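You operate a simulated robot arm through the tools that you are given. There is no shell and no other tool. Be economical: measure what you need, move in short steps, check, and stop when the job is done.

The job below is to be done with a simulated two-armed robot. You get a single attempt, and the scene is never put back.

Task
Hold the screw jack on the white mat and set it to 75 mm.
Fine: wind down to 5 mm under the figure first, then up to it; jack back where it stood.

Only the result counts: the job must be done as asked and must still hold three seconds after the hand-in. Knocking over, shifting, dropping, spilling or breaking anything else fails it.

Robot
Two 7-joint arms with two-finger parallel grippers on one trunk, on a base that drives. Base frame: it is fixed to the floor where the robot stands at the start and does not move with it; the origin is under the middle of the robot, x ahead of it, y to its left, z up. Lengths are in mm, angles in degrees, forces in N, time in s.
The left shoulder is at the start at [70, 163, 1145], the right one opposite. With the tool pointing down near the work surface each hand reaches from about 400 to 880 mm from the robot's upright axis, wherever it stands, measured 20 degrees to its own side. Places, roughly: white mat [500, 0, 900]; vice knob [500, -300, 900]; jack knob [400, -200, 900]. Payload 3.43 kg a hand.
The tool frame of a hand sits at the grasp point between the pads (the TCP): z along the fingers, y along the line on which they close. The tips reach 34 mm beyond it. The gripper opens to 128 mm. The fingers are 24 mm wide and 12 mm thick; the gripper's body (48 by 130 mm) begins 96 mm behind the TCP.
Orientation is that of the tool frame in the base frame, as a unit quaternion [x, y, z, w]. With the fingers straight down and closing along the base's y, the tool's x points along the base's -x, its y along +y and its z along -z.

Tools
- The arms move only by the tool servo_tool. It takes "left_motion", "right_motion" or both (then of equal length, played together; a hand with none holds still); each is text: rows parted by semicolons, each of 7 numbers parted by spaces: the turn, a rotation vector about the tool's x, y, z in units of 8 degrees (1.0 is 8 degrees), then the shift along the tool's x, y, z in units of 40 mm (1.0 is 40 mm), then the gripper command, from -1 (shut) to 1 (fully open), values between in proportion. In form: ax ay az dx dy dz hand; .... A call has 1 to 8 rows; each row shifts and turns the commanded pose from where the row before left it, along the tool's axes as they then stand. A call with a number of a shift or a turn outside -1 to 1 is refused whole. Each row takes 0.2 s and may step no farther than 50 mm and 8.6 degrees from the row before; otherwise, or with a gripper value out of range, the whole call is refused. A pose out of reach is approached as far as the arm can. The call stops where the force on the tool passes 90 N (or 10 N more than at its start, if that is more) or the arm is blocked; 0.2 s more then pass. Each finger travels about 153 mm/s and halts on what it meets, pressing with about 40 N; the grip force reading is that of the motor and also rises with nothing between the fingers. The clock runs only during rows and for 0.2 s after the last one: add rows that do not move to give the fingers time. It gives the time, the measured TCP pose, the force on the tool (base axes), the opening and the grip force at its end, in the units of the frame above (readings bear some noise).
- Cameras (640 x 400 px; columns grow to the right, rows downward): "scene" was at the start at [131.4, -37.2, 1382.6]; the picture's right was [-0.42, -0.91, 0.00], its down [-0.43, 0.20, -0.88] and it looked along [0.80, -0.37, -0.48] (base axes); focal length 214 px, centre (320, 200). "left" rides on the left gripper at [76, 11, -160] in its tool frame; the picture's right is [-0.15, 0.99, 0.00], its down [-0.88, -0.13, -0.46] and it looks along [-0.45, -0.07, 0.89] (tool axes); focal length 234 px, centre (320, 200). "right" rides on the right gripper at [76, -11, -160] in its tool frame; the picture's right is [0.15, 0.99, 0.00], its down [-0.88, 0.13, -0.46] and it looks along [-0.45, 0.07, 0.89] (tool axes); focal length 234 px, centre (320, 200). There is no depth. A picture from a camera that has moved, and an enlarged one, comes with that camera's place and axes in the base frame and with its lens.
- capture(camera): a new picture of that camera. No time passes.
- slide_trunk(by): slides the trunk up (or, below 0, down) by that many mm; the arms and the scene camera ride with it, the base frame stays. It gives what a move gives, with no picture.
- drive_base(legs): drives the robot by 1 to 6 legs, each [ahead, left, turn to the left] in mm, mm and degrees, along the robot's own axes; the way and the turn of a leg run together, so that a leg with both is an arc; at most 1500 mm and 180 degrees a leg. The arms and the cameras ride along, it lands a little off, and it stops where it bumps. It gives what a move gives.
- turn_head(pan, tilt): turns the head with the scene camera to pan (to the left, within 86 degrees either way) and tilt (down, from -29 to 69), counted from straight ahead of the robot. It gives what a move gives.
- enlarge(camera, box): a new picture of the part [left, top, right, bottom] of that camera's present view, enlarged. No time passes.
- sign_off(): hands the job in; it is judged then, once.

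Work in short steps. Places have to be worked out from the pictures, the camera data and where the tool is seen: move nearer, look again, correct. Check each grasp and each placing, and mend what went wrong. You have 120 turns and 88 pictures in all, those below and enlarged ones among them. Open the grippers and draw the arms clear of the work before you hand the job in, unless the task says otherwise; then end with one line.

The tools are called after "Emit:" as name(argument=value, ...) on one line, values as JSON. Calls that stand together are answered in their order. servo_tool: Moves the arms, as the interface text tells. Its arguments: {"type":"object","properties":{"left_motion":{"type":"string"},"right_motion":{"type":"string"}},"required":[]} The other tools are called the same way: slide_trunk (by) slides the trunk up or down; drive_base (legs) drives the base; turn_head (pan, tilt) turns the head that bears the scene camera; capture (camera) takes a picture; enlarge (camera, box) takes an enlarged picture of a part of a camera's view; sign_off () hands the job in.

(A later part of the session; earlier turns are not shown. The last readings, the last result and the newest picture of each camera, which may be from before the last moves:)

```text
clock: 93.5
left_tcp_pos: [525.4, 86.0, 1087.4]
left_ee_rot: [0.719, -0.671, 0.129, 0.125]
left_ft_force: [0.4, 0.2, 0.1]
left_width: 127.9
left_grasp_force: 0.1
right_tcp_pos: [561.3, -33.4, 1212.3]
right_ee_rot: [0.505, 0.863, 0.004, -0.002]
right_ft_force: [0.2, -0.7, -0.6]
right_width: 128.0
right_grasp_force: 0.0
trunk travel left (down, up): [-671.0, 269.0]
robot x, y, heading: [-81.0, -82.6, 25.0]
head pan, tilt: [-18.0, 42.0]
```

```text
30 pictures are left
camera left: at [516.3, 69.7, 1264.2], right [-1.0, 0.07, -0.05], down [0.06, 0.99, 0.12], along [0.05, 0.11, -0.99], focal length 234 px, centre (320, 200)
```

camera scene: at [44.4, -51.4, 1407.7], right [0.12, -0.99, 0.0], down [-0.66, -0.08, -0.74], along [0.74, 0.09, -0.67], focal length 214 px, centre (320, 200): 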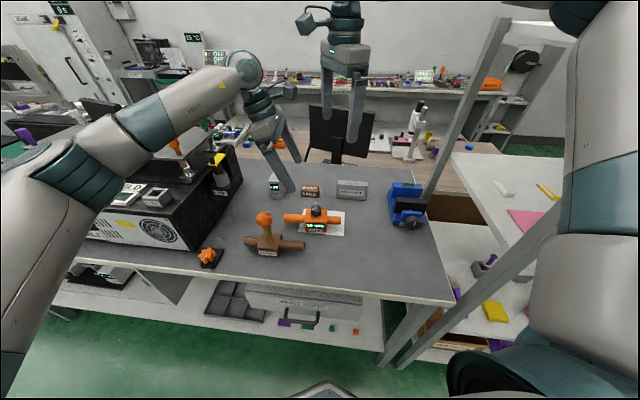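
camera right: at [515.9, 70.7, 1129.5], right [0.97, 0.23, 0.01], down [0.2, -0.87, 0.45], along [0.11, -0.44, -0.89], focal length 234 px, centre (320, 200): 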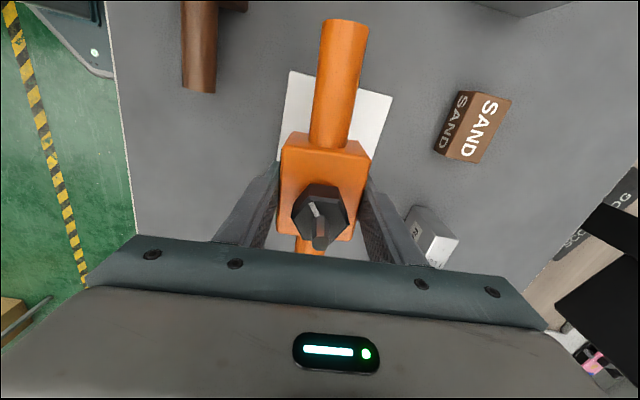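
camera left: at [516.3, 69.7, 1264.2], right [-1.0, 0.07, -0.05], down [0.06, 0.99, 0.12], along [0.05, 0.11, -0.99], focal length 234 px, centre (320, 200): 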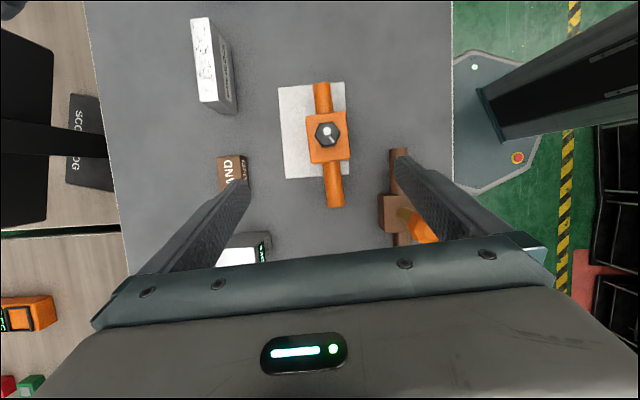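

The jack got pulled ~20 mm off centre (now ≈[518, 17]), still on the mat. With the trunk raised I take it again by the handle at low tilt to recentre it a bit to the right.

Emit:
servo_tool(left_motion="0 0 0 -0.31 0.043 0.87 1;0 0 0 -0.31 0.043 0.87 1;0 0 0 -0.31 0.043 0.87 1;0 0 0 -0.31 0.043 0.87 1;0 0 0 -0.31 0.043 0.87 1;0 0 0 0 0 0 0;0 0 0 0 0 0 -0.7;0 0 0 0 0 0 -1")

Emit:
capture(camera="left")

```text
clock: 95.3
left_tcp_pos: [515.0, 81.6, 903.0]
left_ee_rot: [0.719, -0.672, 0.129, 0.123]
left_ft_force: [-2.2, 2.1, 6.7]
left_width: 25.1
left_grasp_force: 39.9
right_tcp_pos: [560.0, -35.1, 1214.1]
right_ee_rot: [0.504, 0.864, 0.005, -0.003]
right_ft_force: [-0.6, -0.2, 0.0]
right_width: 128.0
right_grasp_force: 0.1
trunk travel left (down, up): [-671.0, 269.0]
robot x, y, heading: [-84.5, -80.7, 25.0]
head pan, tilt: [-18.0, 42.0]
```

```text
29 pictures are left
camera left: at [505.7, 65.9, 1079.6], right [-1.0, 0.07, -0.05], down [0.06, 0.99, 0.12], along [0.05, 0.11, -0.99], focal length 234 px, centre (320, 200)
```

left: 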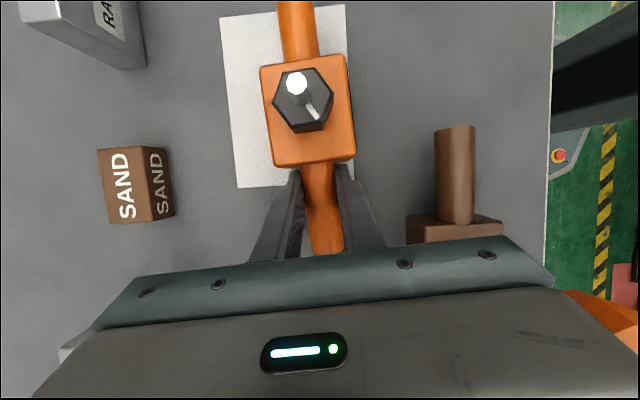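

Grip is good. Lift slightly, shift by (+20, −35), set down again.

Emit:
servo_tool(left_motion="0 0 0 0.07 0 -0.18 -1;0 0 0 0.07 0 -0.18 -1;0 0 0 0.28 -0.15 0.104 -1;0 0 0 0.28 -0.15 0.104 -1;0 0 0 0.28 -0.15 0.104 -1;0 0 0 -0.06 0 0.17 -1;0 0 0 -0.06 0 0.17 -1;0 0 0 0 0 0 -1")

Emit:
capture(camera="left")

Emit:
enlarge(camera="scene", box=[220, 140, 420, 265])

```text
clock: 97.1
left_tcp_pos: [536.4, 46.5, 904.1]
left_ee_rot: [0.72, -0.671, 0.129, 0.124]
left_ft_force: [-2.4, -0.1, 0.1]
left_width: 25.6
left_grasp_force: 40.3
right_tcp_pos: [561.1, -34.4, 1214.6]
right_ee_rot: [0.505, 0.863, 0.004, -0.003]
right_ft_force: [-0.9, 0.3, 0.3]
right_width: 128.1
right_grasp_force: 0.2
trunk travel left (down, up): [-671.0, 269.0]
robot x, y, heading: [-83.0, -85.6, 24.9]
head pan, tilt: [-18.0, 42.0]
```

```text
28 pictures are left
camera left: at [527.0, 30.8, 1081.0], right [-1.0, 0.07, -0.05], down [0.06, 0.99, 0.12], along [0.05, 0.11, -0.99], focal length 234 px, centre (320, 200)
```

left: 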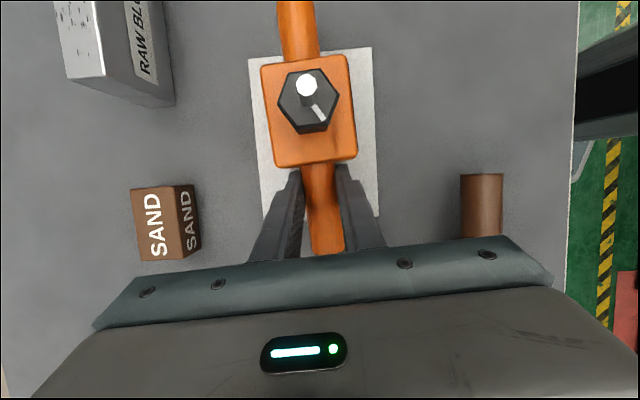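

```text
3.20 times, centred on (320, 202) of scene
camera zoom: at [43.9, -51.5, 1407.9], right [0.12, -0.99, 0.0], down [-0.66, -0.08, -0.74], along [0.74, 0.09, -0.67], focal length 686 px, centre (320, 192)
```

zoom: 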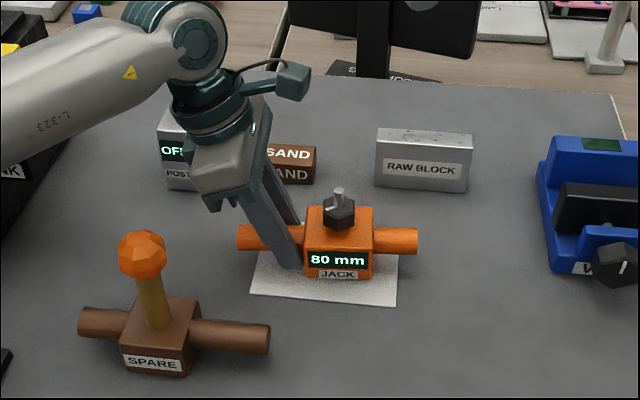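

Jack sits at about [540, -16], fully on the mat and reading 80. I regrip further out with more tilt, watching for any contact.

Emit:
servo_tool(left_motion="0 0 0 0 0 0 -0.3;0 0 0 0 0 0 0.1;0 0 0 -0.42 -0.03 -0.157 0.1;0 0 0 -0.42 -0.03 -0.157 0.1;0 1 0 0 0 0 0.1;0 1 0 0 0 0 0.1;0 0 0 0 0 0 0.1")

Emit:
capture(camera="left")

```text
clock: 98.7
left_tcp_pos: [536.7, 81.2, 904.1]
left_ee_rot: [0.694, -0.648, 0.227, 0.216]
left_ft_force: [-1.3, 0.5, -0.2]
left_width: 70.6
left_grasp_force: 0.1
right_tcp_pos: [561.3, -34.3, 1213.8]
right_ee_rot: [0.504, 0.864, 0.004, -0.002]
right_ft_force: [-0.9, -0.3, 0.1]
right_width: 128.1
right_grasp_force: 0.0
trunk travel left (down, up): [-671.0, 269.0]
robot x, y, heading: [-83.7, -82.6, 25.0]
head pan, tilt: [-18.0, 42.0]
```

```text
26 pictures are left
camera left: at [523.0, 115.7, 1078.5], right [-1.0, 0.05, -0.08], down [0.06, 0.99, -0.16], along [0.07, -0.16, -0.98], focal length 234 px, centre (320, 200)
```

left: 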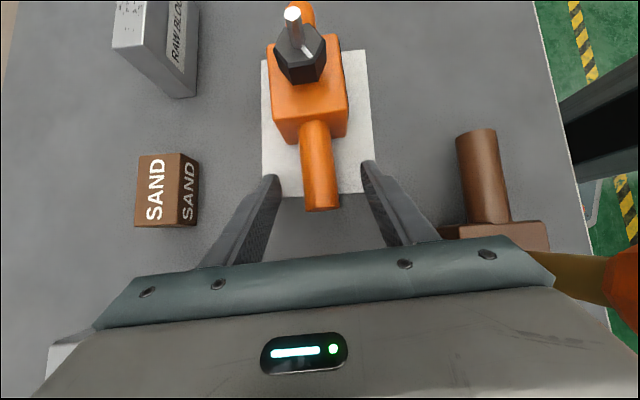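

No contact this time, and the fingers straddle the handle's outer part. Close.

Emit:
servo_tool(left_motion="0 0 0 0 0 0 -0.4;0 0 0 0 0 0 -0.8;0 0 0 0 0 0 -1;0 0 0 0 0 0 -1")

Emit:
enlarge(camera="left", box=[240, 0, 400, 100])

Emit:
enlarge(camera="scene", box=[270, 170, 390, 245])

```text
clock: 99.7
left_tcp_pos: [535.8, 81.5, 905.9]
left_ee_rot: [0.695, -0.647, 0.228, 0.216]
left_ft_force: [-1.8, 1.7, 4.7]
left_width: 24.3
left_grasp_force: 39.6
right_tcp_pos: [560.0, -34.3, 1214.9]
right_ee_rot: [0.504, 0.864, 0.004, -0.003]
right_ft_force: [-0.5, -0.1, 0.5]
right_width: 128.1
right_grasp_force: 0.0
trunk travel left (down, up): [-671.0, 269.0]
robot x, y, heading: [-82.2, -87.3, 25.0]
head pan, tilt: [-18.0, 42.0]
```

```text
4.00 times, centred on (320, 50) of left
camera zoom: at [523.1, 115.6, 1078.9], right [-1.0, 0.05, -0.08], down [0.06, 0.99, -0.16], along [0.07, -0.16, -0.98], focal length 937 px, centre (320, 800)
```

zoom: 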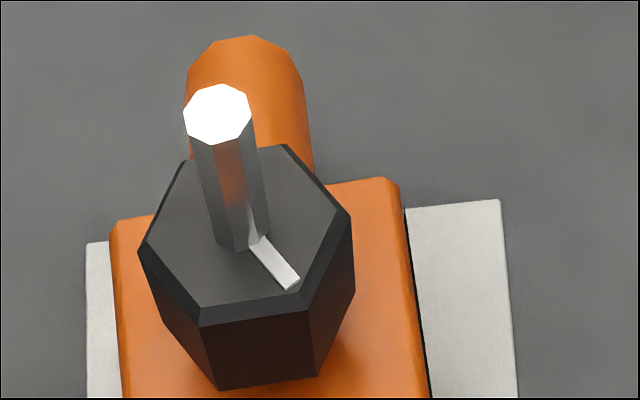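

```text
5.33 times, centred on (330, 208) of scene
camera zoom: at [43.4, -51.5, 1407.9], right [0.12, -0.99, 0.0], down [-0.66, -0.08, -0.74], along [0.74, 0.09, -0.67], focal length 1144 px, centre (267, 160)
```

zoom: 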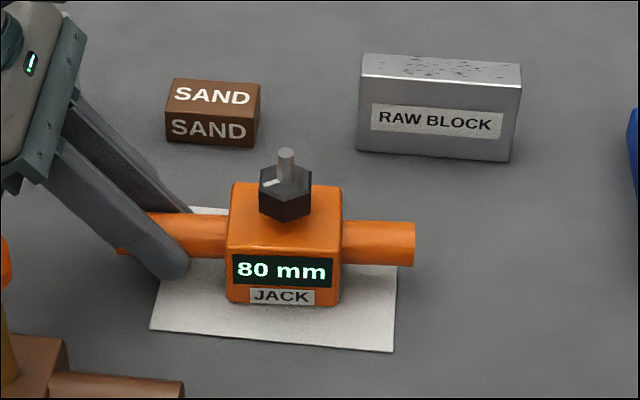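

The jack is held firmly on the mat. Knob axis ≈[542, -11], with flats facing about 36°/96°. I bring the right hand over it at yaw ~53° to grip flats, stopping high to look.

Emit:
servo_tool(right_motion="0 0 -0.235 0.18 -0.03 0.75 1;0 0 -0.235 0.18 -0.03 0.75 1;0 0 -0.235 0.18 -0.03 0.75 1;0 0 -0.235 0.18 -0.03 0.75 1;0 0 0 0 0 0 1")

Emit:
capture(camera="right")

```text
clock: 100.9
left_tcp_pos: [535.7, 82.5, 904.7]
left_ee_rot: [0.694, -0.648, 0.227, 0.216]
left_ft_force: [1.9, -0.6, 4.1]
left_width: 22.8
left_grasp_force: 40.3
right_tcp_pos: [540.7, -11.7, 1092.9]
right_ee_rot: [0.445, 0.895, 0.005, -0.002]
right_ft_force: [-1.4, 0.1, 0.2]
right_width: 128.0
right_grasp_force: 0.0
trunk travel left (down, up): [-671.0, 269.0]
robot x, y, heading: [-82.4, -83.2, 24.8]
head pan, tilt: [-18.0, 42.0]
```

```text
23 pictures are left
camera right: at [486.4, 40.4, 1254.2], right [0.7, 0.71, 0.01], down [0.63, -0.63, 0.45], along [0.33, -0.31, -0.89], focal length 234 px, centre (320, 200)
```

right: 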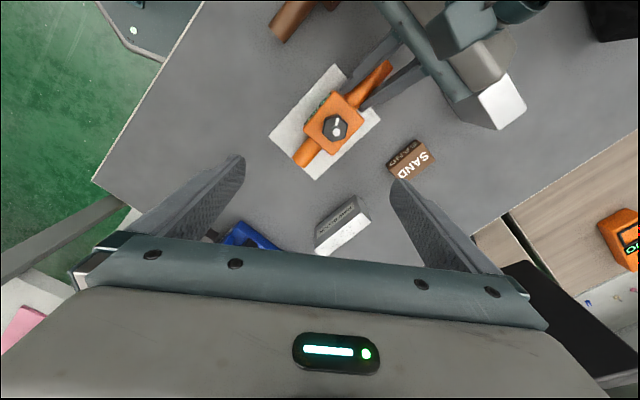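

The right view puts the knob nearer y≈+16 than −11; the left grip width also drifted. I check with the other cameras.

Emit:
capture(camera="left")

Emit:
enlarge(camera="right", box=[260, 50, 420, 150])

```text
22 pictures are left
camera left: at [522.7, 115.7, 1078.5], right [-1.0, 0.05, -0.08], down [0.06, 0.99, -0.16], along [0.07, -0.16, -0.98], focal length 234 px, centre (320, 200)
```

left: 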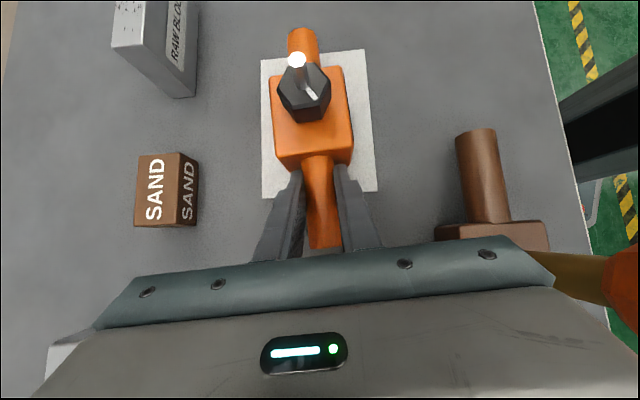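

```text
4.00 times, centred on (340, 100) of right
camera zoom: at [486.4, 40.4, 1254.2], right [0.7, 0.71, 0.01], down [0.63, -0.63, 0.45], along [0.33, -0.31, -0.89], focal length 937 px, centre (240, 600)
```

zoom: 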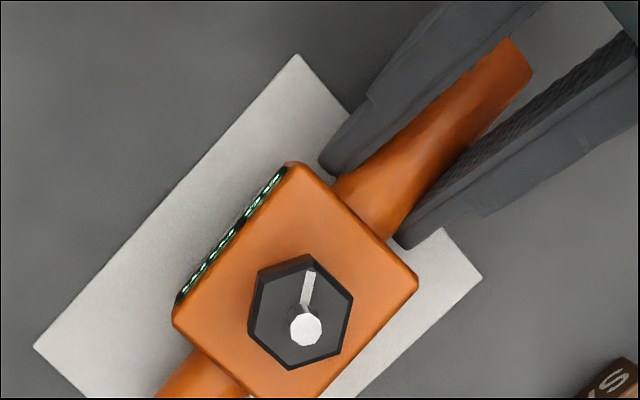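

The handle is waisted, so it settled inward as gripped: the jack now sits at ≈[543, 18], still fully on the mat and held. I move the right hand over the knob with yaw ≈ −3° to take the flats.

Emit:
servo_tool(right_motion="0 0 0 0.55 0.475 0 1;0 0 -1 0 0 0 1;0 0 -1 0 0 0 1;0 0 -1 0 0 0 1;0 0 -1 0 0 0 1;0 0 -1 0 0 0 1;0 0 -1 0 0 0 1;0 0 -1 0 0 0 1")

Emit:
servo_tool(right_motion="0 0 0 0 0 0.8 1;0 0 0 0 0 0.7 1;0 0 0 0 0 0 1")

Emit:
capture(camera="right")

```text
clock: 102.7
left_tcp_pos: [535.9, 81.3, 903.9]
left_ee_rot: [0.695, -0.648, 0.227, 0.216]
left_ft_force: [2.1, -0.5, 0.3]
left_width: 23.7
left_grasp_force: 39.6
right_tcp_pos: [543.1, 17.4, 1095.0]
right_ee_rot: [-0.027, 1.0, 0.005, 0.001]
right_ft_force: [-0.2, -0.1, -0.1]
right_width: 128.0
right_grasp_force: 0.1
trunk travel left (down, up): [-671.0, 269.0]
robot x, y, heading: [-82.6, -84.6, 24.7]
head pan, tilt: [-18.0, 42.0]
```

```text
clock: 103.5
left_tcp_pos: [536.4, 82.4, 903.8]
left_ee_rot: [0.694, -0.648, 0.228, 0.217]
left_ft_force: [-0.9, 2.3, 3.5]
left_width: 24.2
left_grasp_force: 39.8
right_tcp_pos: [542.7, 16.8, 1034.4]
right_ee_rot: [-0.026, 1.0, 0.006, 0.001]
right_ft_force: [0.7, -0.4, -0.2]
right_width: 128.0
right_grasp_force: 0.1
trunk travel left (down, up): [-671.0, 269.0]
robot x, y, heading: [-80.5, -81.7, 25.1]
head pan, tilt: [-18.0, 42.0]
```

```text
20 pictures are left
camera right: at [467.1, -0.3, 1193.7], right [-0.2, 0.98, 0.01], down [0.87, 0.17, 0.46], along [0.45, 0.1, -0.89], focal length 234 px, centre (320, 200)
```

right: 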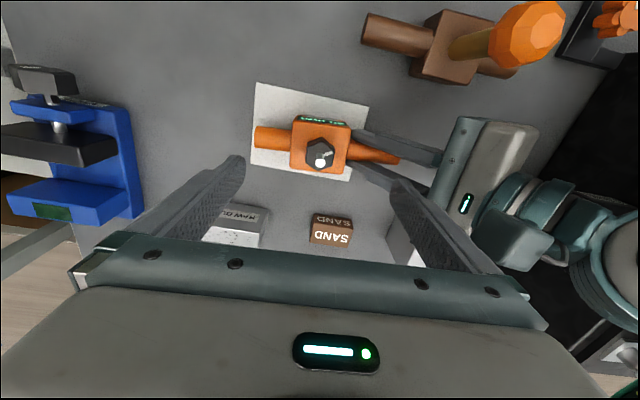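

Emit:
enlarge(camera="right", box=[280, 115, 360, 165])

```text
8.00 times, centred on (320, 140) of right
camera zoom: at [467.1, -0.3, 1193.7], right [-0.2, 0.98, 0.01], down [0.87, 0.17, 0.46], along [0.45, 0.1, -0.89], focal length 1873 px, centre (320, 680)
```

zoom: 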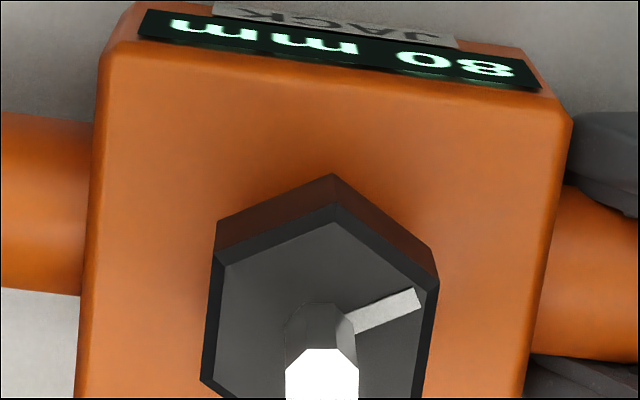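

Knob centre confirmed at [543, 18] with flats matching the hand's yaw. I narrow the opening to ~58 mm (to miss the left fingers) and lower onto the knob.

Emit:
servo_tool(right_motion="0 0 0 0 0.02 0 -0.1;0 0 0 0 0 0 -0.1;0 0 0 0 0 0.73 -0.1;0 0 0 0 0 0.73 -0.1;0 0 0 0 0 0.72 -0.1;0 0 0 0 0 0 -0.1")

Emit:
enlarge(camera="scene", box=[240, 150, 400, 250])

```text
clock: 104.7
left_tcp_pos: [536.3, 82.0, 904.6]
left_ee_rot: [0.696, -0.646, 0.229, 0.213]
left_ft_force: [-5.6, -0.2, 9.7]
left_width: 26.4
left_grasp_force: 40.3
right_tcp_pos: [539.7, 3.2, 976.1]
right_ee_rot: [-0.027, 0.999, 0.021, 0.012]
right_ft_force: [-2.9, -4.0, 24.2]
right_width: 55.5
right_grasp_force: 0.1
right hand out of reach, approached as far as the arm can: row 3, 4, 5
trunk travel left (down, up): [-671.0, 269.0]
robot x, y, heading: [-88.1, -85.8, 25.0]
head pan, tilt: [-18.0, 42.0]
stopped in row 6 (right hand): the force on the tool passed its limit (the readings are from after the stop); the commanded pose is now the measured one
```

```text
4.00 times, centred on (320, 200) of scene
camera zoom: at [40.1, -52.4, 1408.6], right [0.12, -0.99, 0.0], down [-0.66, -0.08, -0.75], along [0.74, 0.09, -0.67], focal length 858 px, centre (320, 200)
```

zoom: 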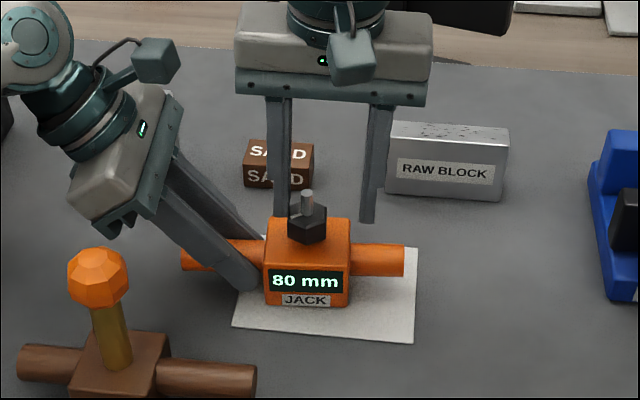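

The right arm is just out of reach there; it touched only lightly (display still 80). I rise, release the left, and turn the robot ~6° more to the left, which brings the jack well into the right arm's range.

Emit:
servo_tool(right_motion="0 0 0 0 0 -0.5 -0.1;0 0 0 0 0 -0.8 -0.1;0 0 0 0 0 -0.8 -0.1;0 0 0 0 0 -0.6 -0.1;0 0 0 0 0 0 -0.1;0 0 0 0 0 0 -0.1;0 0 0 0 0 0 -0.1", left_motion="0 0 0 0 0 0 -0.4;0 0 0 0 0 0 0.3;0 0 0 0 0 0 1;0 0 0 0 0 0 1;0 0 0 0 0 -0.8 1;0 0 0 0 0 -0.9 1;0 0 0 0 0 -0.9 1")

Emit:
drive_base(legs=[[0, 0, 6]])

Emit:
capture(camera="left")

```text
clock: 106.3
left_tcp_pos: [533.4, 145.1, 983.6]
left_ee_rot: [0.697, -0.645, 0.227, 0.214]
left_ft_force: [-0.5, 1.0, -0.6]
left_width: 128.0
left_grasp_force: 0.0
right_tcp_pos: [540.8, -1.4, 1080.2]
right_ee_rot: [-0.027, 0.999, 0.019, 0.009]
right_ft_force: [0.7, 0.4, -0.2]
right_width: 57.4
right_grasp_force: 0.1
trunk travel left (down, up): [-671.0, 269.0]
robot x, y, heading: [-82.6, -79.6, 25.1]
head pan, tilt: [-18.0, 42.0]
```

```text
clock: 107.4
left_tcp_pos: [508.8, 200.5, 985.0]
left_ee_rot: [0.724, -0.614, 0.24, 0.202]
left_ft_force: [1.2, -0.4, 0.0]
left_width: 128.0
left_grasp_force: 0.0
right_tcp_pos: [528.9, 60.3, 1078.3]
right_ee_rot: [-0.078, 0.997, 0.019, 0.008]
right_ft_force: [0.1, 0.2, -0.2]
right_width: 57.6
right_grasp_force: 0.0
trunk travel left (down, up): [-671.0, 269.0]
robot x, y, heading: [-82.2, -82.8, 31.0]
head pan, tilt: [-18.0, 42.0]
stopped in leg 1: the robot was blocked; the commanded pose is now the measured one
```

```text
17 pictures are left
camera left: at [490.9, 231.9, 1158.9], right [-1.0, -0.05, -0.09], down [-0.03, 0.99, -0.16], along [0.09, -0.16, -0.98], focal length 234 px, centre (320, 200)
```

left: 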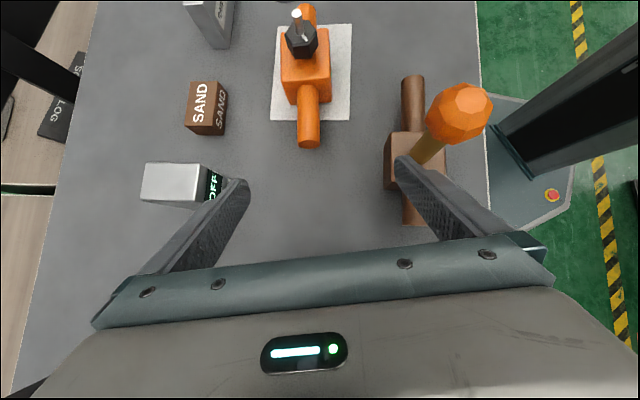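

Heading reached 31° (left wrist likely just brushed). I move the right hand up/right out of the way and bring the left hand back inward to its standoff with its yaw corrected.

Emit:
servo_tool(right_motion="0 0 0 0 -0.9 -0.6 -0.1;0 0 0 0 -0.9 -0.6 -0.1;0 0 0 0 -0.2 0 -0.1;0 0 0 0 0 0 -0.1;0 0 0 0 0 0 -0.1", left_motion="0 0 0 0.58 -0.19 0.447 1;0 0 0 0.58 -0.19 0.447 1;-0.44 0 0.59 0 0 0 1;0 0 0 0 0 0 1;0 0 0 0 0 0 1")

Emit:
capture(camera="left")

```text
clock: 108.6
left_tcp_pos: [532.6, 144.7, 983.8]
left_ee_rot: [0.691, -0.65, 0.229, 0.215]
left_ft_force: [0.7, -0.1, -0.2]
left_width: 128.0
left_grasp_force: 0.0
right_tcp_pos: [540.4, -20.1, 1124.0]
right_ee_rot: [-0.077, 0.997, 0.019, 0.008]
right_ft_force: [-0.1, 0.2, -0.1]
right_width: 57.7
right_grasp_force: 0.0
trunk travel left (down, up): [-671.0, 269.0]
robot x, y, heading: [-81.4, -85.8, 30.8]
head pan, tilt: [-18.0, 42.0]
```

```text
16 pictures are left
camera left: at [519.0, 177.6, 1157.5], right [-0.99, 0.06, -0.09], down [0.07, 0.98, -0.16], along [0.08, -0.16, -0.98], focal length 234 px, centre (320, 200)
```

left: 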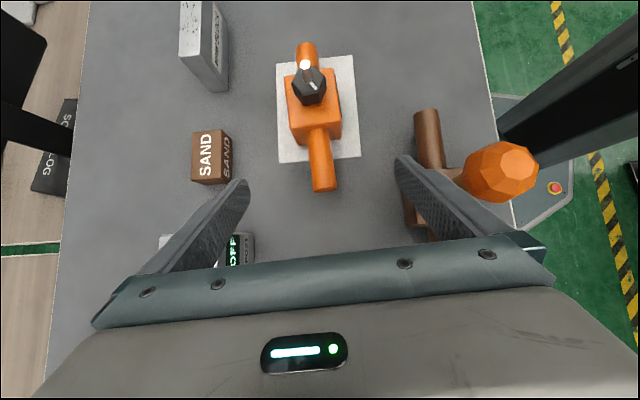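

Aligned. Advance the left hand along its axis and close on the handle's waist.

Emit:
servo_tool(left_motion="0 0 0 0 0 0.84 0.6;0 0 0 0 0 0.84 0.2;0 0 0 0 0 0.84 0.1;0 0 0 0 0 0 -0.5;0 0 0 0 0 0 -1;0 0 0 0 0 0 -1;0 0 0 0 0 0 -1;0 0 0 0 0 0 -1", right_motion="0.28 0 0 0 0 0 -0.1;0 0 0 0 0 0 -0.1;0 0 0 0 0 0 -0.1;0 0 0 0 0 0 -0.1;0 0 0 0 0 0 -0.1;0 0 0 0 0 0 -0.1;0 0 0 0 0 0 -0.1;0 0 0 0 0 0 -0.1")

Emit:
capture(camera="right")

```text
clock: 110.4
left_tcp_pos: [537.0, 83.8, 903.5]
left_ee_rot: [0.692, -0.651, 0.228, 0.215]
left_ft_force: [3.6, -2.1, -0.2]
left_width: 23.9
left_grasp_force: 40.1
right_tcp_pos: [541.0, -20.4, 1124.7]
right_ee_rot: [-0.077, 0.997, 0.0, 0.009]
right_ft_force: [-0.4, 0.1, 0.3]
right_width: 57.7
right_grasp_force: 0.1
trunk travel left (down, up): [-671.0, 269.0]
robot x, y, heading: [-81.4, -82.5, 30.6]
head pan, tilt: [-18.0, 42.0]
```

```text
15 pictures are left
camera right: at [465.2, -42.9, 1282.4], right [-0.3, 0.95, -0.01], down [0.84, 0.26, 0.47], along [0.45, 0.14, -0.88], focal length 234 px, centre (320, 200)
```

right: 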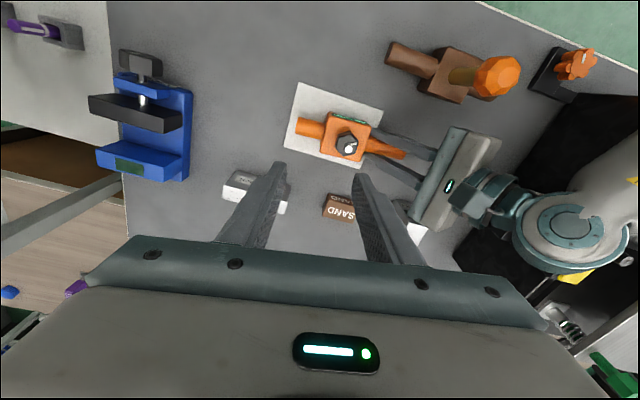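

Grip is good (23.9 mm). I bring the right hand over the knob again for a close look.

Emit:
servo_tool(right_motion="0 0 0.24 -0.05 0.31 0.75 -0.1;0 0 0.24 -0.05 0.31 0.75 -0.1;0 0 0.24 -0.05 0.31 0.75 -0.1;0 0 0 0 0 0 -0.1")

Emit:
enlarge(camera="right", box=[270, 110, 370, 172])

```text
clock: 111.4
left_tcp_pos: [536.2, 85.6, 903.6]
left_ee_rot: [0.692, -0.65, 0.228, 0.215]
left_ft_force: [4.9, -2.3, -1.5]
left_width: 24.3
left_grasp_force: 40.4
right_tcp_pos: [542.6, 16.7, 1034.1]
right_ee_rot: [-0.027, 1.0, 0.0, 0.01]
right_ft_force: [0.3, 0.3, -0.1]
right_width: 57.8
right_grasp_force: 0.1
trunk travel left (down, up): [-671.0, 269.0]
robot x, y, heading: [-82.0, -83.7, 30.8]
head pan, tilt: [-18.0, 42.0]
```

```text
6.40 times, centred on (320, 141) of right
camera zoom: at [465.4, 2.2, 1192.0], right [-0.2, 0.98, 0.0], down [0.86, 0.18, 0.47], along [0.46, 0.09, -0.88], focal length 1499 px, centre (320, 578)
```

zoom: 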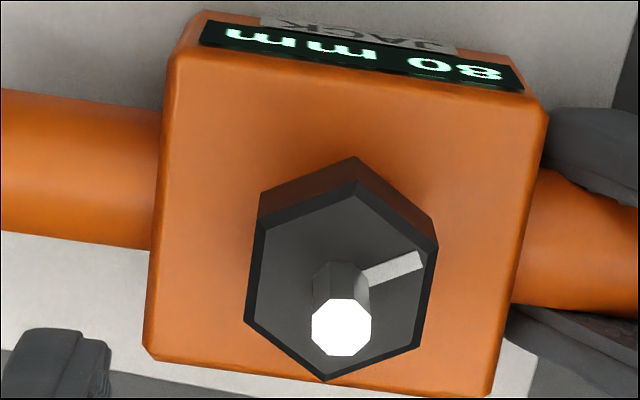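

Knob centre is [543, 20]. Small correction, then lower onto it with 58 mm opening.

Emit:
servo_tool(right_motion="0 0.14 0.15 0 0.09 0 -0.1;0 0 0 0 0 0.6 -0.1;0 0 0 0 0 0.6 -0.1;0 0 0 0 0 0.5 -0.1;0 0 0 0 0 0.48 -0.1;0 0 0 0 0 0 -0.1")

Emit:
enlarge(camera="scene", box=[200, 140, 420, 278])

```text
clock: 112.8
left_tcp_pos: [536.4, 84.8, 903.4]
left_ee_rot: [0.692, -0.65, 0.229, 0.214]
left_ft_force: [-0.2, 3.2, 0.9]
left_width: 25.4
left_grasp_force: 40.3
right_tcp_pos: [543.5, 21.7, 948.6]
right_ee_rot: [-0.016, 1.0, 0.0, 0.0]
right_ft_force: [0.1, -0.8, 1.0]
right_width: 57.6
right_grasp_force: 0.1
trunk travel left (down, up): [-671.0, 269.0]
robot x, y, heading: [-82.1, -84.6, 30.8]
head pan, tilt: [-18.0, 42.0]
```

```text
2.90 times, centred on (310, 209) of scene
camera zoom: at [40.2, -39.0, 1407.9], right [0.22, -0.98, 0.0], down [-0.65, -0.15, -0.74], along [0.72, 0.16, -0.67], focal length 622 px, centre (349, 174)
```

zoom: 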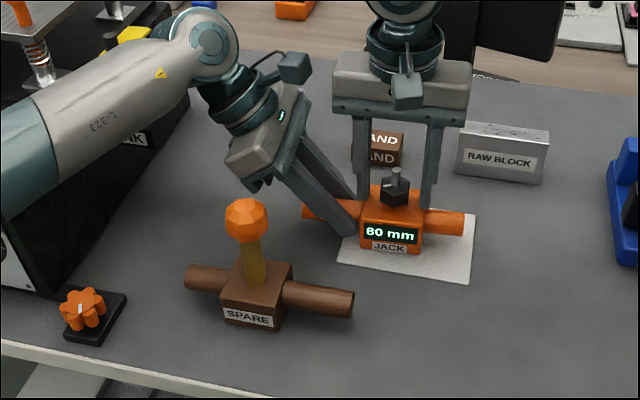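

In place, straddling the knob. I close on it and try a small 16° counter-clockwise turn, then read the display.

Emit:
servo_tool(right_motion="0 0 0 0 0 0 -0.6;0 0 0 0 0 0 -1;0 0 0 0 0 0 -1;0 0 -0.5 0 0 0 -1;0 0 -0.75 0 0 0 -1;0 0 -0.75 0 0 0 -1;0 0 0 0 0 0 -1")

Emit:
enlarge(camera="scene", box=[280, 170, 380, 232])

```text
clock: 114.4
left_tcp_pos: [536.2, 84.5, 904.1]
left_ee_rot: [0.692, -0.651, 0.228, 0.214]
left_ft_force: [-0.9, 5.1, -0.8]
left_width: 26.6
left_grasp_force: 39.4
right_tcp_pos: [542.8, 21.1, 947.2]
right_ee_rot: [-0.156, 0.988, 0.0, -0.001]
right_ft_force: [1.4, -3.4, 11.0]
right_width: 34.8
right_grasp_force: 40.2
trunk travel left (down, up): [-671.0, 269.0]
robot x, y, heading: [-81.9, -80.6, 30.6]
head pan, tilt: [-18.0, 42.0]
```

```text
6.40 times, centred on (330, 201) of scene
camera zoom: at [39.8, -39.2, 1407.9], right [0.22, -0.98, 0.0], down [-0.65, -0.15, -0.74], along [0.73, 0.16, -0.67], focal length 1373 px, centre (256, 194)
```

zoom: 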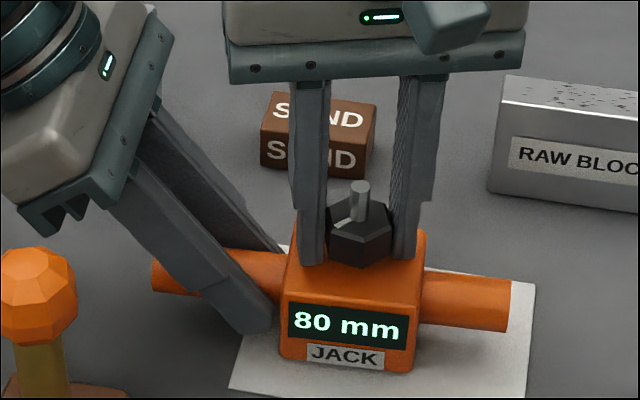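

Still 80 after 16°, so the pitch may be fine-stepped. I turn a further 32° counter-clockwise.

Emit:
servo_tool(right_motion="0 0 -1 0 0 0 -1;0 0 -1 0 0 0 -1;0 0 -1 0 0 0 -1;0 0 -1 0 0 0 -1;0 0 0 0 0 0 -1")

Emit:
enlarge(camera="scene", box=[280, 170, 380, 232])

```text
clock: 115.6
left_tcp_pos: [537.2, 85.0, 904.8]
left_ee_rot: [0.692, -0.651, 0.229, 0.214]
left_ft_force: [8.9, -4.1, -4.3]
left_width: 26.8
left_grasp_force: 40.3
right_tcp_pos: [542.9, 21.0, 947.9]
right_ee_rot: [-0.424, 0.906, 0.0, 0.0]
right_ft_force: [-6.8, 4.8, 15.5]
right_width: 35.0
right_grasp_force: 40.1
trunk travel left (down, up): [-671.0, 269.0]
robot x, y, heading: [-82.0, -82.5, 30.7]
head pan, tilt: [-18.0, 42.0]
```

```text
6.40 times, centred on (330, 201) of scene
camera zoom: at [39.8, -39.0, 1407.9], right [0.22, -0.98, 0.0], down [-0.65, -0.15, -0.74], along [0.73, 0.16, -0.67], focal length 1373 px, centre (256, 194)
```

zoom: 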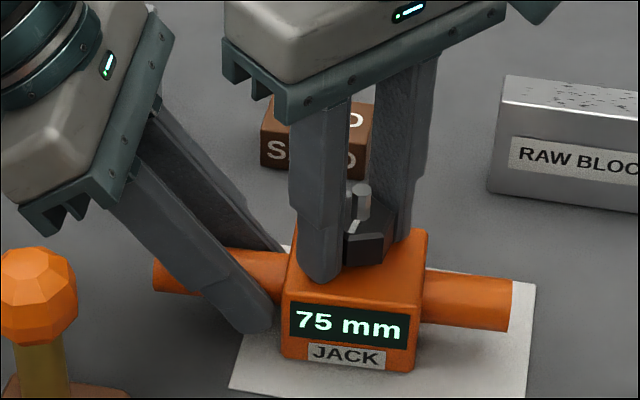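

It reads 75: counter-clockwise winds down, in 5 mm steps. I continue 32° further towards 70.

Emit:
servo_tool(right_motion="0 0 -1 0 0 0 -1;0 0 -1 0 0 0 -1;0 0 -1 0 0 0 -1;0 0 -1 0 0 0 -1;0 0 0 0 0 0 -1")

Emit:
enlarge(camera="scene", box=[280, 170, 380, 232])

```text
clock: 116.8
left_tcp_pos: [536.6, 84.0, 904.3]
left_ee_rot: [0.691, -0.651, 0.23, 0.214]
left_ft_force: [19.5, -13.4, -6.8]
left_width: 27.6
left_grasp_force: 40.2
right_tcp_pos: [542.5, 21.4, 948.6]
right_ee_rot: [-0.657, 0.754, 0.0, 0.0]
right_ft_force: [-18.9, 14.1, 18.8]
right_width: 34.7
right_grasp_force: 40.1
trunk travel left (down, up): [-671.0, 269.0]
robot x, y, heading: [-79.6, -84.1, 30.2]
head pan, tilt: [-18.0, 42.0]
```

```text
6.40 times, centred on (330, 201) of scene
camera zoom: at [39.6, -38.5, 1407.9], right [0.22, -0.98, 0.0], down [-0.65, -0.15, -0.74], along [0.73, 0.16, -0.67], focal length 1373 px, centre (256, 194)
```

zoom: 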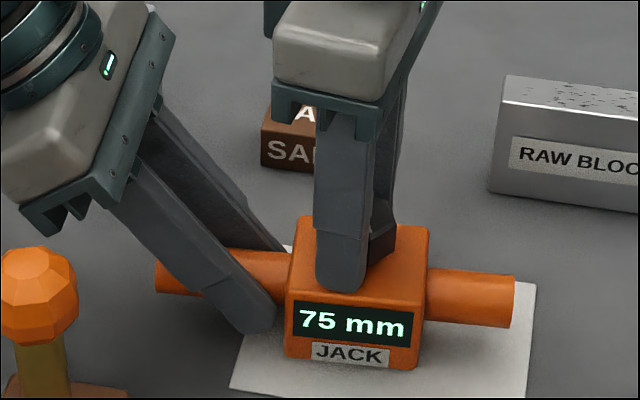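

Still 75 and side forces are building up. I open, relieve, turn the hand back 60° to the next flats and regrip.

Emit:
servo_tool(right_motion="0 0 0 0 0 0 -0.3;0 0 0 0 0 0 -0.1;0 0 0.95 0 0 0 -0.1;0 0 0.95 0 0 0 -0.1;0 0 0.95 0 0 0 -0.1;0 0 0.95 0 0 0 -0.1;0 0 0.95 0 0 0 -0.1;0 0 0.95 0 0 0 -0.1")

Emit:
servo_tool(right_motion="0 0 0.95 0 0 0 -0.1;0 0 0.85 0 0 0 -0.1;0 0 0 0 0 0 -0.1")

Emit:
capture(camera="right")

```text
clock: 118.6
left_tcp_pos: [535.6, 85.3, 904.2]
left_ee_rot: [0.692, -0.65, 0.229, 0.214]
left_ft_force: [2.2, 4.5, 3.0]
left_width: 26.4
left_grasp_force: 40.6
right_tcp_pos: [542.3, 20.5, 947.7]
right_ee_rot: [-0.31, 0.951, 0.001, 0.0]
right_ft_force: [-2.0, -2.4, 12.7]
right_width: 57.8
right_grasp_force: 0.0
trunk travel left (down, up): [-671.0, 269.0]
robot x, y, heading: [-82.7, -84.4, 30.8]
head pan, tilt: [-18.0, 42.0]
```

```text
clock: 119.4
left_tcp_pos: [535.6, 85.0, 903.6]
left_ee_rot: [0.692, -0.65, 0.23, 0.215]
left_ft_force: [-0.4, 0.1, 0.8]
left_width: 26.5
left_grasp_force: 39.5
right_tcp_pos: [542.1, 20.2, 947.2]
right_ee_rot: [-0.189, 0.982, 0.0, 0.0]
right_ft_force: [-0.9, 0.0, 13.8]
right_width: 57.3
right_grasp_force: 0.0
trunk travel left (down, up): [-671.0, 269.0]
robot x, y, heading: [-80.7, -82.5, 30.7]
head pan, tilt: [-18.0, 42.0]
```

```text
9 pictures are left
camera right: at [477.1, -17.6, 1107.7], right [-0.5, 0.86, 0.0], down [0.77, 0.45, 0.46], along [0.4, 0.23, -0.89], focal length 234 px, centre (320, 200)
```

right: 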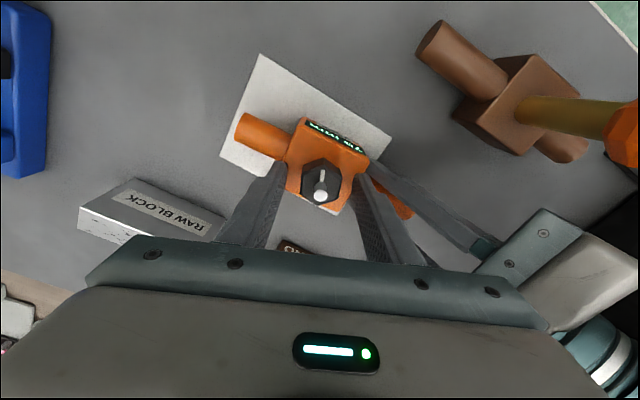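

Aligned with the flats; the tips touch the block top, so I rise 4 mm, grip, and turn 20° more, then read.

Emit:
servo_tool(right_motion="0 0 0 0 0 -0.1 -0.1;0 0 0 0 0 0 -0.6;0 0 0 0 0 0 -1;0 0 0 0 0 0 -1;0 0 -0.8 0 0 0 -1;0 0 -0.85 0 0 0 -1;0 0 -0.85 0 0 0 -1;0 0 0 0 0 0 -1")

Emit:
enlarge(camera="scene", box=[280, 170, 380, 232])

```text
clock: 121.2
left_tcp_pos: [537.8, 84.6, 903.2]
left_ee_rot: [0.692, -0.65, 0.228, 0.215]
left_ft_force: [8.3, -4.2, 0.3]
left_width: 26.0
left_grasp_force: 40.0
right_tcp_pos: [543.9, 20.8, 951.5]
right_ee_rot: [-0.359, 0.933, 0.0, -0.001]
right_ft_force: [-7.0, 3.3, -0.7]
right_width: 34.8
right_grasp_force: 40.4
trunk travel left (down, up): [-671.0, 269.0]
robot x, y, heading: [-81.2, -86.3, 30.5]
head pan, tilt: [-18.0, 42.0]
```

```text
6.40 times, centred on (330, 201) of scene
camera zoom: at [40.9, -39.0, 1407.7], right [0.22, -0.98, 0.0], down [-0.65, -0.15, -0.74], along [0.72, 0.16, -0.67], focal length 1373 px, centre (256, 194)
```

zoom: 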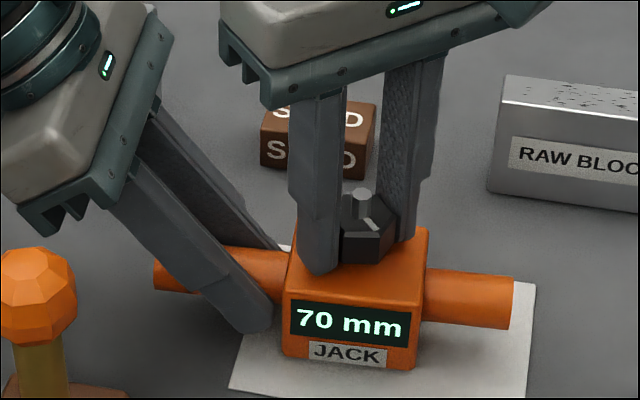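

70 mm at ~100° turned: one 5 mm step is about 60°, matching the hex. I complete to 120° (exact 70), pause, then turn back clockwise 60° to 75.

Emit:
servo_tool(right_motion="0 0 -0.9 0 0 0 -1;0 0 -0.9 0 0 0 -1;0 0 -0.8 0 0 0 -1;0 0 0 0 0 0 -1;0 0 0 0 0 0 -1")

Emit:
enlarge(camera="scene", box=[280, 170, 380, 232])

Emit:
servo_tool(right_motion="0 0 0.8 0 0 0 -1;0 0 1 0 0 0 -1;0 0 1 0 0 0 -1;0 0 1 0 0 0 -1;0 0 1 0 0 0 -1;0 0 1 0 0 0 -1;0 0 1 0 0 0 -1;0 0 0.9 0 0 0 -1")

```text
clock: 122.4
left_tcp_pos: [537.9, 84.2, 902.8]
left_ee_rot: [0.693, -0.649, 0.229, 0.214]
left_ft_force: [18.4, -4.8, -1.0]
left_width: 26.9
left_grasp_force: 39.8
right_tcp_pos: [542.3, 20.8, 951.3]
right_ee_rot: [-0.522, 0.853, 0.0, -0.002]
right_ft_force: [-18.8, 5.5, 1.3]
right_width: 34.7
right_grasp_force: 40.0
trunk travel left (down, up): [-671.0, 269.0]
robot x, y, heading: [-83.7, -89.5, 30.7]
head pan, tilt: [-18.0, 42.0]
```

```text
6.40 times, centred on (330, 201) of scene
camera zoom: at [40.9, -39.0, 1407.7], right [0.22, -0.98, 0.0], down [-0.65, -0.15, -0.74], along [0.72, 0.16, -0.67], focal length 1373 px, centre (256, 194)
```

zoom: 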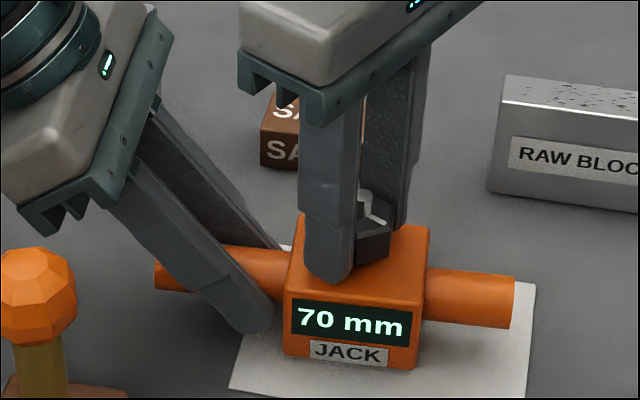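

```text
clock: 124.2
left_tcp_pos: [536.6, 84.8, 903.6]
left_ee_rot: [0.692, -0.65, 0.228, 0.215]
left_ft_force: [11.8, 7.0, -1.0]
left_width: 26.9
left_grasp_force: 40.1
right_tcp_pos: [544.4, 20.6, 952.4]
right_ee_rot: [-0.008, 1.0, -0.001, -0.001]
right_ft_force: [-11.6, -8.3, 1.3]
right_width: 35.0
right_grasp_force: 40.6
trunk travel left (down, up): [-671.0, 269.0]
robot x, y, heading: [-85.7, -81.8, 31.0]
head pan, tilt: [-18.0, 42.0]
```

Now at yaw −1° (60° clockwise from 70). I open the right hand, rise straight up, and check display and hex alignment in one view.

Emit:
servo_tool(right_motion="0 0 0 0 0 0 -0.4;0 0 0 0 0 0 -0.1;0 0 0 0 0 0 -0.1;0 0 0 0 0 -0.7 -0.1;0 0 0 0 0 -0.7 -0.1;0 0 0 0 0 -0.7 -0.1;0 0 0 0 0 0 -0.1")

Emit:
enlarge(camera="right", box=[270, 110, 370, 172])

```text
clock: 125.8
left_tcp_pos: [536.8, 84.8, 903.2]
left_ee_rot: [0.691, -0.651, 0.229, 0.215]
left_ft_force: [-3.8, -0.6, -0.6]
left_width: 24.9
left_grasp_force: 40.5
right_tcp_pos: [544.3, 21.9, 1036.5]
right_ee_rot: [-0.01, 1.0, 0.0, 0.0]
right_ft_force: [0.5, 0.5, -0.6]
right_width: 57.5
right_grasp_force: 0.0
trunk travel left (down, up): [-671.0, 269.0]
robot x, y, heading: [-82.3, -84.4, 30.8]
head pan, tilt: [-18.0, 42.0]
```

```text
6.40 times, centred on (320, 141) of right
camera zoom: at [468.6, 8.7, 1195.8], right [-0.17, 0.99, 0.0], down [0.88, 0.15, 0.45], along [0.45, 0.07, -0.89], focal length 1499 px, centre (320, 578)
```

zoom: 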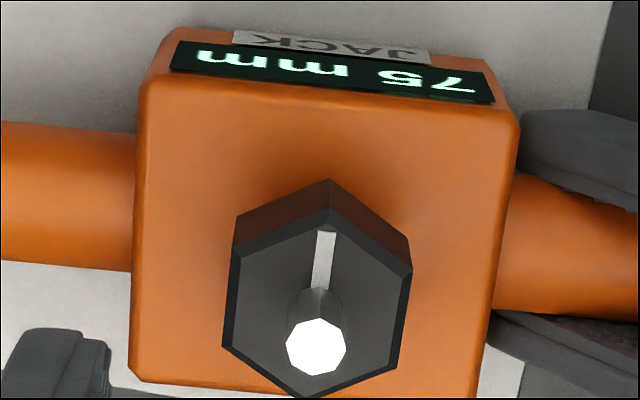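

It reads 75 mm, approached from below, with the hex practically aligned. Now the return: the left hand keeps its hold; I lift everything straight up with the trunk by 200 mm, high over the spare.

Emit:
slide_trunk(by=200)

Emit:
capture(camera="scene")

```text
clock: 127.9
left_tcp_pos: [537.5, 85.9, 1102.0]
left_ee_rot: [0.692, -0.65, 0.229, 0.215]
left_ft_force: [0.5, 0.7, -2.0]
left_width: 26.1
left_grasp_force: 39.9
right_tcp_pos: [543.5, 21.5, 1234.6]
right_ee_rot: [-0.009, 1.0, 0.001, -0.001]
right_ft_force: [-0.6, 0.4, 0.0]
right_width: 57.5
right_grasp_force: 0.0
trunk travel left (down, up): [-871.0, 69.0]
robot x, y, heading: [-84.7, -84.5, 30.8]
head pan, tilt: [-18.0, 42.0]
```

```text
5 pictures are left
camera scene: at [41.2, -38.9, 1607.7], right [0.22, -0.98, 0.0], down [-0.65, -0.15, -0.74], along [0.72, 0.16, -0.67], focal length 214 px, centre (320, 200)
```

scene: 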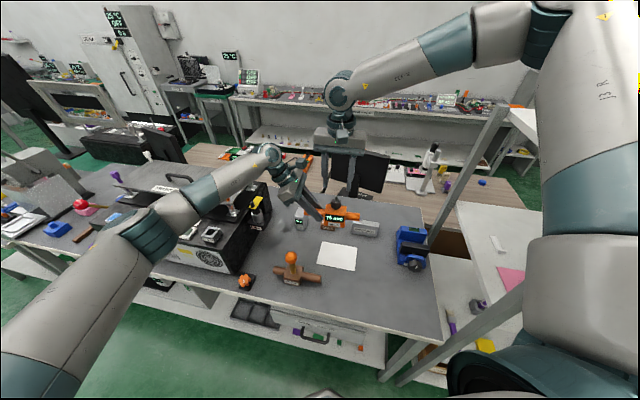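

The jack is lifted and held. I drive back-left, then turn right 31° back to straight heading.

Emit:
drive_base(legs=[[-50, 200, 0], [0, 0, -30.8]])

```text
clock: 131.1
left_tcp_pos: [391.8, -111.8, 1103.1]
left_ee_rot: [-0.494, 0.811, -0.163, -0.268]
left_ft_force: [-0.9, 0.1, -1.8]
left_width: 26.0
left_grasp_force: 40.5
right_tcp_pos: [363.0, -169.2, 1235.7]
right_ee_rot: [0.257, 0.966, -0.001, 0.0]
right_ft_force: [0.2, 0.6, -0.1]
right_width: 57.5
right_grasp_force: 0.0
trunk travel left (down, up): [-871.0, 69.0]
robot x, y, heading: [-227.2, 63.4, -0.0]
head pan, tilt: [-18.0, 42.0]
```

Pose came out almost perfectly. I turn the left hand 30.8° back (restoring the jack's heading) and move the right hand aside.

Emit:
servo_tool(left_motion="0.5725 0 -0.77 0 0 0 -1;0.5725 0 -0.77 0 0 0 -1;0.5725 0 -0.77 0 0 0 -1;0.5725 0 -0.77 0 0 0 -1;0 0 0 0 0 0 -1", right_motion="0 0 0 -0.3 -0.5 -0.33 -0.1;0 0 0 -0.3 -0.5 -0.33 -0.1;0 0 0 -0.3 -0.5 -0.33 -0.1;0 0 0 0 0 0 -0.1;0 0 0 0 0 0 -0.1")

Emit:
slide_trunk(by=-130)

Emit:
enlarge(camera="left", box=[160, 0, 480, 200])

```text
clock: 132.3
left_tcp_pos: [392.1, -110.4, 1103.3]
left_ee_rot: [0.691, -0.651, 0.228, 0.215]
left_ft_force: [0.1, 0.5, -2.3]
left_width: 25.9
left_grasp_force: 39.5
right_tcp_pos: [365.4, -239.0, 1275.7]
right_ee_rot: [0.256, 0.967, 0.001, 0.0]
right_ft_force: [0.4, 0.2, 0.9]
right_width: 57.3
right_grasp_force: 0.1
trunk travel left (down, up): [-871.0, 69.0]
robot x, y, heading: [-223.0, 63.8, -0.3]
head pan, tilt: [-18.0, 42.0]
```

```text
clock: 133.8
left_tcp_pos: [391.5, -111.9, 973.7]
left_ee_rot: [0.691, -0.651, 0.229, 0.215]
left_ft_force: [0.7, 0.6, -2.5]
left_width: 26.0
left_grasp_force: 39.9
right_tcp_pos: [364.6, -238.6, 1145.8]
right_ee_rot: [0.257, 0.966, -0.001, 0.0]
right_ft_force: [0.2, -0.2, 0.2]
right_width: 57.3
right_grasp_force: 0.1
trunk travel left (down, up): [-741.0, 199.0]
robot x, y, heading: [-225.9, 64.4, -0.3]
head pan, tilt: [-18.0, 42.0]
```

```text
2.00 times, centred on (320, 100) of left
camera zoom: at [377.3, -77.7, 1147.2], right [-0.99, 0.06, -0.09], down [0.07, 0.98, -0.16], along [0.08, -0.16, -0.98], focal length 468 px, centre (320, 400)
```

zoom: 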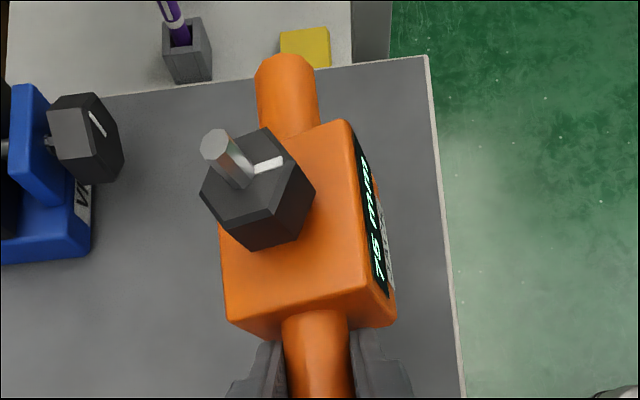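

The jack has rolled ~10° about its handle in the grip (top toward +x). I counter-roll with the left hand, trim the yaw by 3.5°, lower more and look.

Emit:
servo_tool(left_motion="0.5 0.04 0.37 0 0 0 -1;0.5 0.04 0.37 0 0 0 -1;-0.26 0 0.35 0 0 0 -1;0 0 0 0 0 0 -1")

Emit:
slide_trunk(by=-60)

Emit:
turn_head(pan=-18, tilt=40)

Emit:
enlarge(camera="scene", box=[240, 160, 400, 260])

```text
clock: 134.8
left_tcp_pos: [391.8, -111.2, 973.3]
left_ee_rot: [-0.648, 0.689, -0.279, -0.162]
left_ft_force: [0.4, 0.2, -2.6]
left_width: 26.1
left_grasp_force: 40.4
right_tcp_pos: [364.9, -240.1, 1145.5]
right_ee_rot: [0.257, 0.966, 0.0, 0.0]
right_ft_force: [0.2, 0.3, 0.6]
right_width: 57.7
right_grasp_force: 0.1
trunk travel left (down, up): [-741.0, 199.0]
robot x, y, heading: [-225.8, 67.4, -0.1]
head pan, tilt: [-18.0, 42.0]
```

```text
clock: 135.8
left_tcp_pos: [391.0, -111.0, 913.6]
left_ee_rot: [-0.649, 0.689, -0.279, -0.163]
left_ft_force: [-0.2, 0.3, -1.4]
left_width: 25.8
left_grasp_force: 39.9
right_tcp_pos: [366.1, -239.0, 1084.8]
right_ee_rot: [0.257, 0.966, 0.001, 0.0]
right_ft_force: [-0.4, 0.6, -0.4]
right_width: 57.4
right_grasp_force: 0.0
trunk travel left (down, up): [-681.0, 259.0]
robot x, y, heading: [-227.7, 63.1, -0.3]
head pan, tilt: [-18.0, 42.0]
```

```text
clock: 136.5
left_tcp_pos: [391.3, -110.5, 913.6]
left_ee_rot: [-0.649, 0.689, -0.28, -0.163]
left_ft_force: [0.6, -1.0, -2.6]
left_width: 26.2
left_grasp_force: 39.8
right_tcp_pos: [365.3, -238.6, 1086.5]
right_ee_rot: [0.257, 0.966, 0.0, 0.0]
right_ft_force: [-0.1, 0.6, 0.7]
right_width: 57.5
right_grasp_force: 0.0
trunk travel left (down, up): [-681.0, 259.0]
robot x, y, heading: [-225.5, 61.3, 0.0]
head pan, tilt: [-18.0, 40.0]
```

```text
4.00 times, centred on (320, 210) of scene
camera zoom: at [-97.8, 35.8, 1420.7], right [-0.31, -0.95, 0.0], down [-0.61, 0.2, -0.77], along [0.73, -0.24, -0.64], focal length 858 px, centre (320, 160)
```

zoom: 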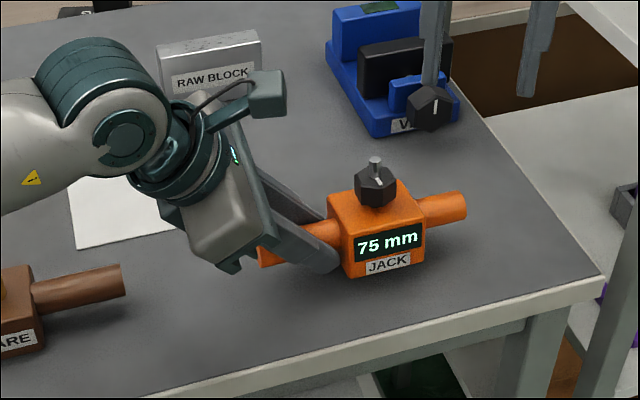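

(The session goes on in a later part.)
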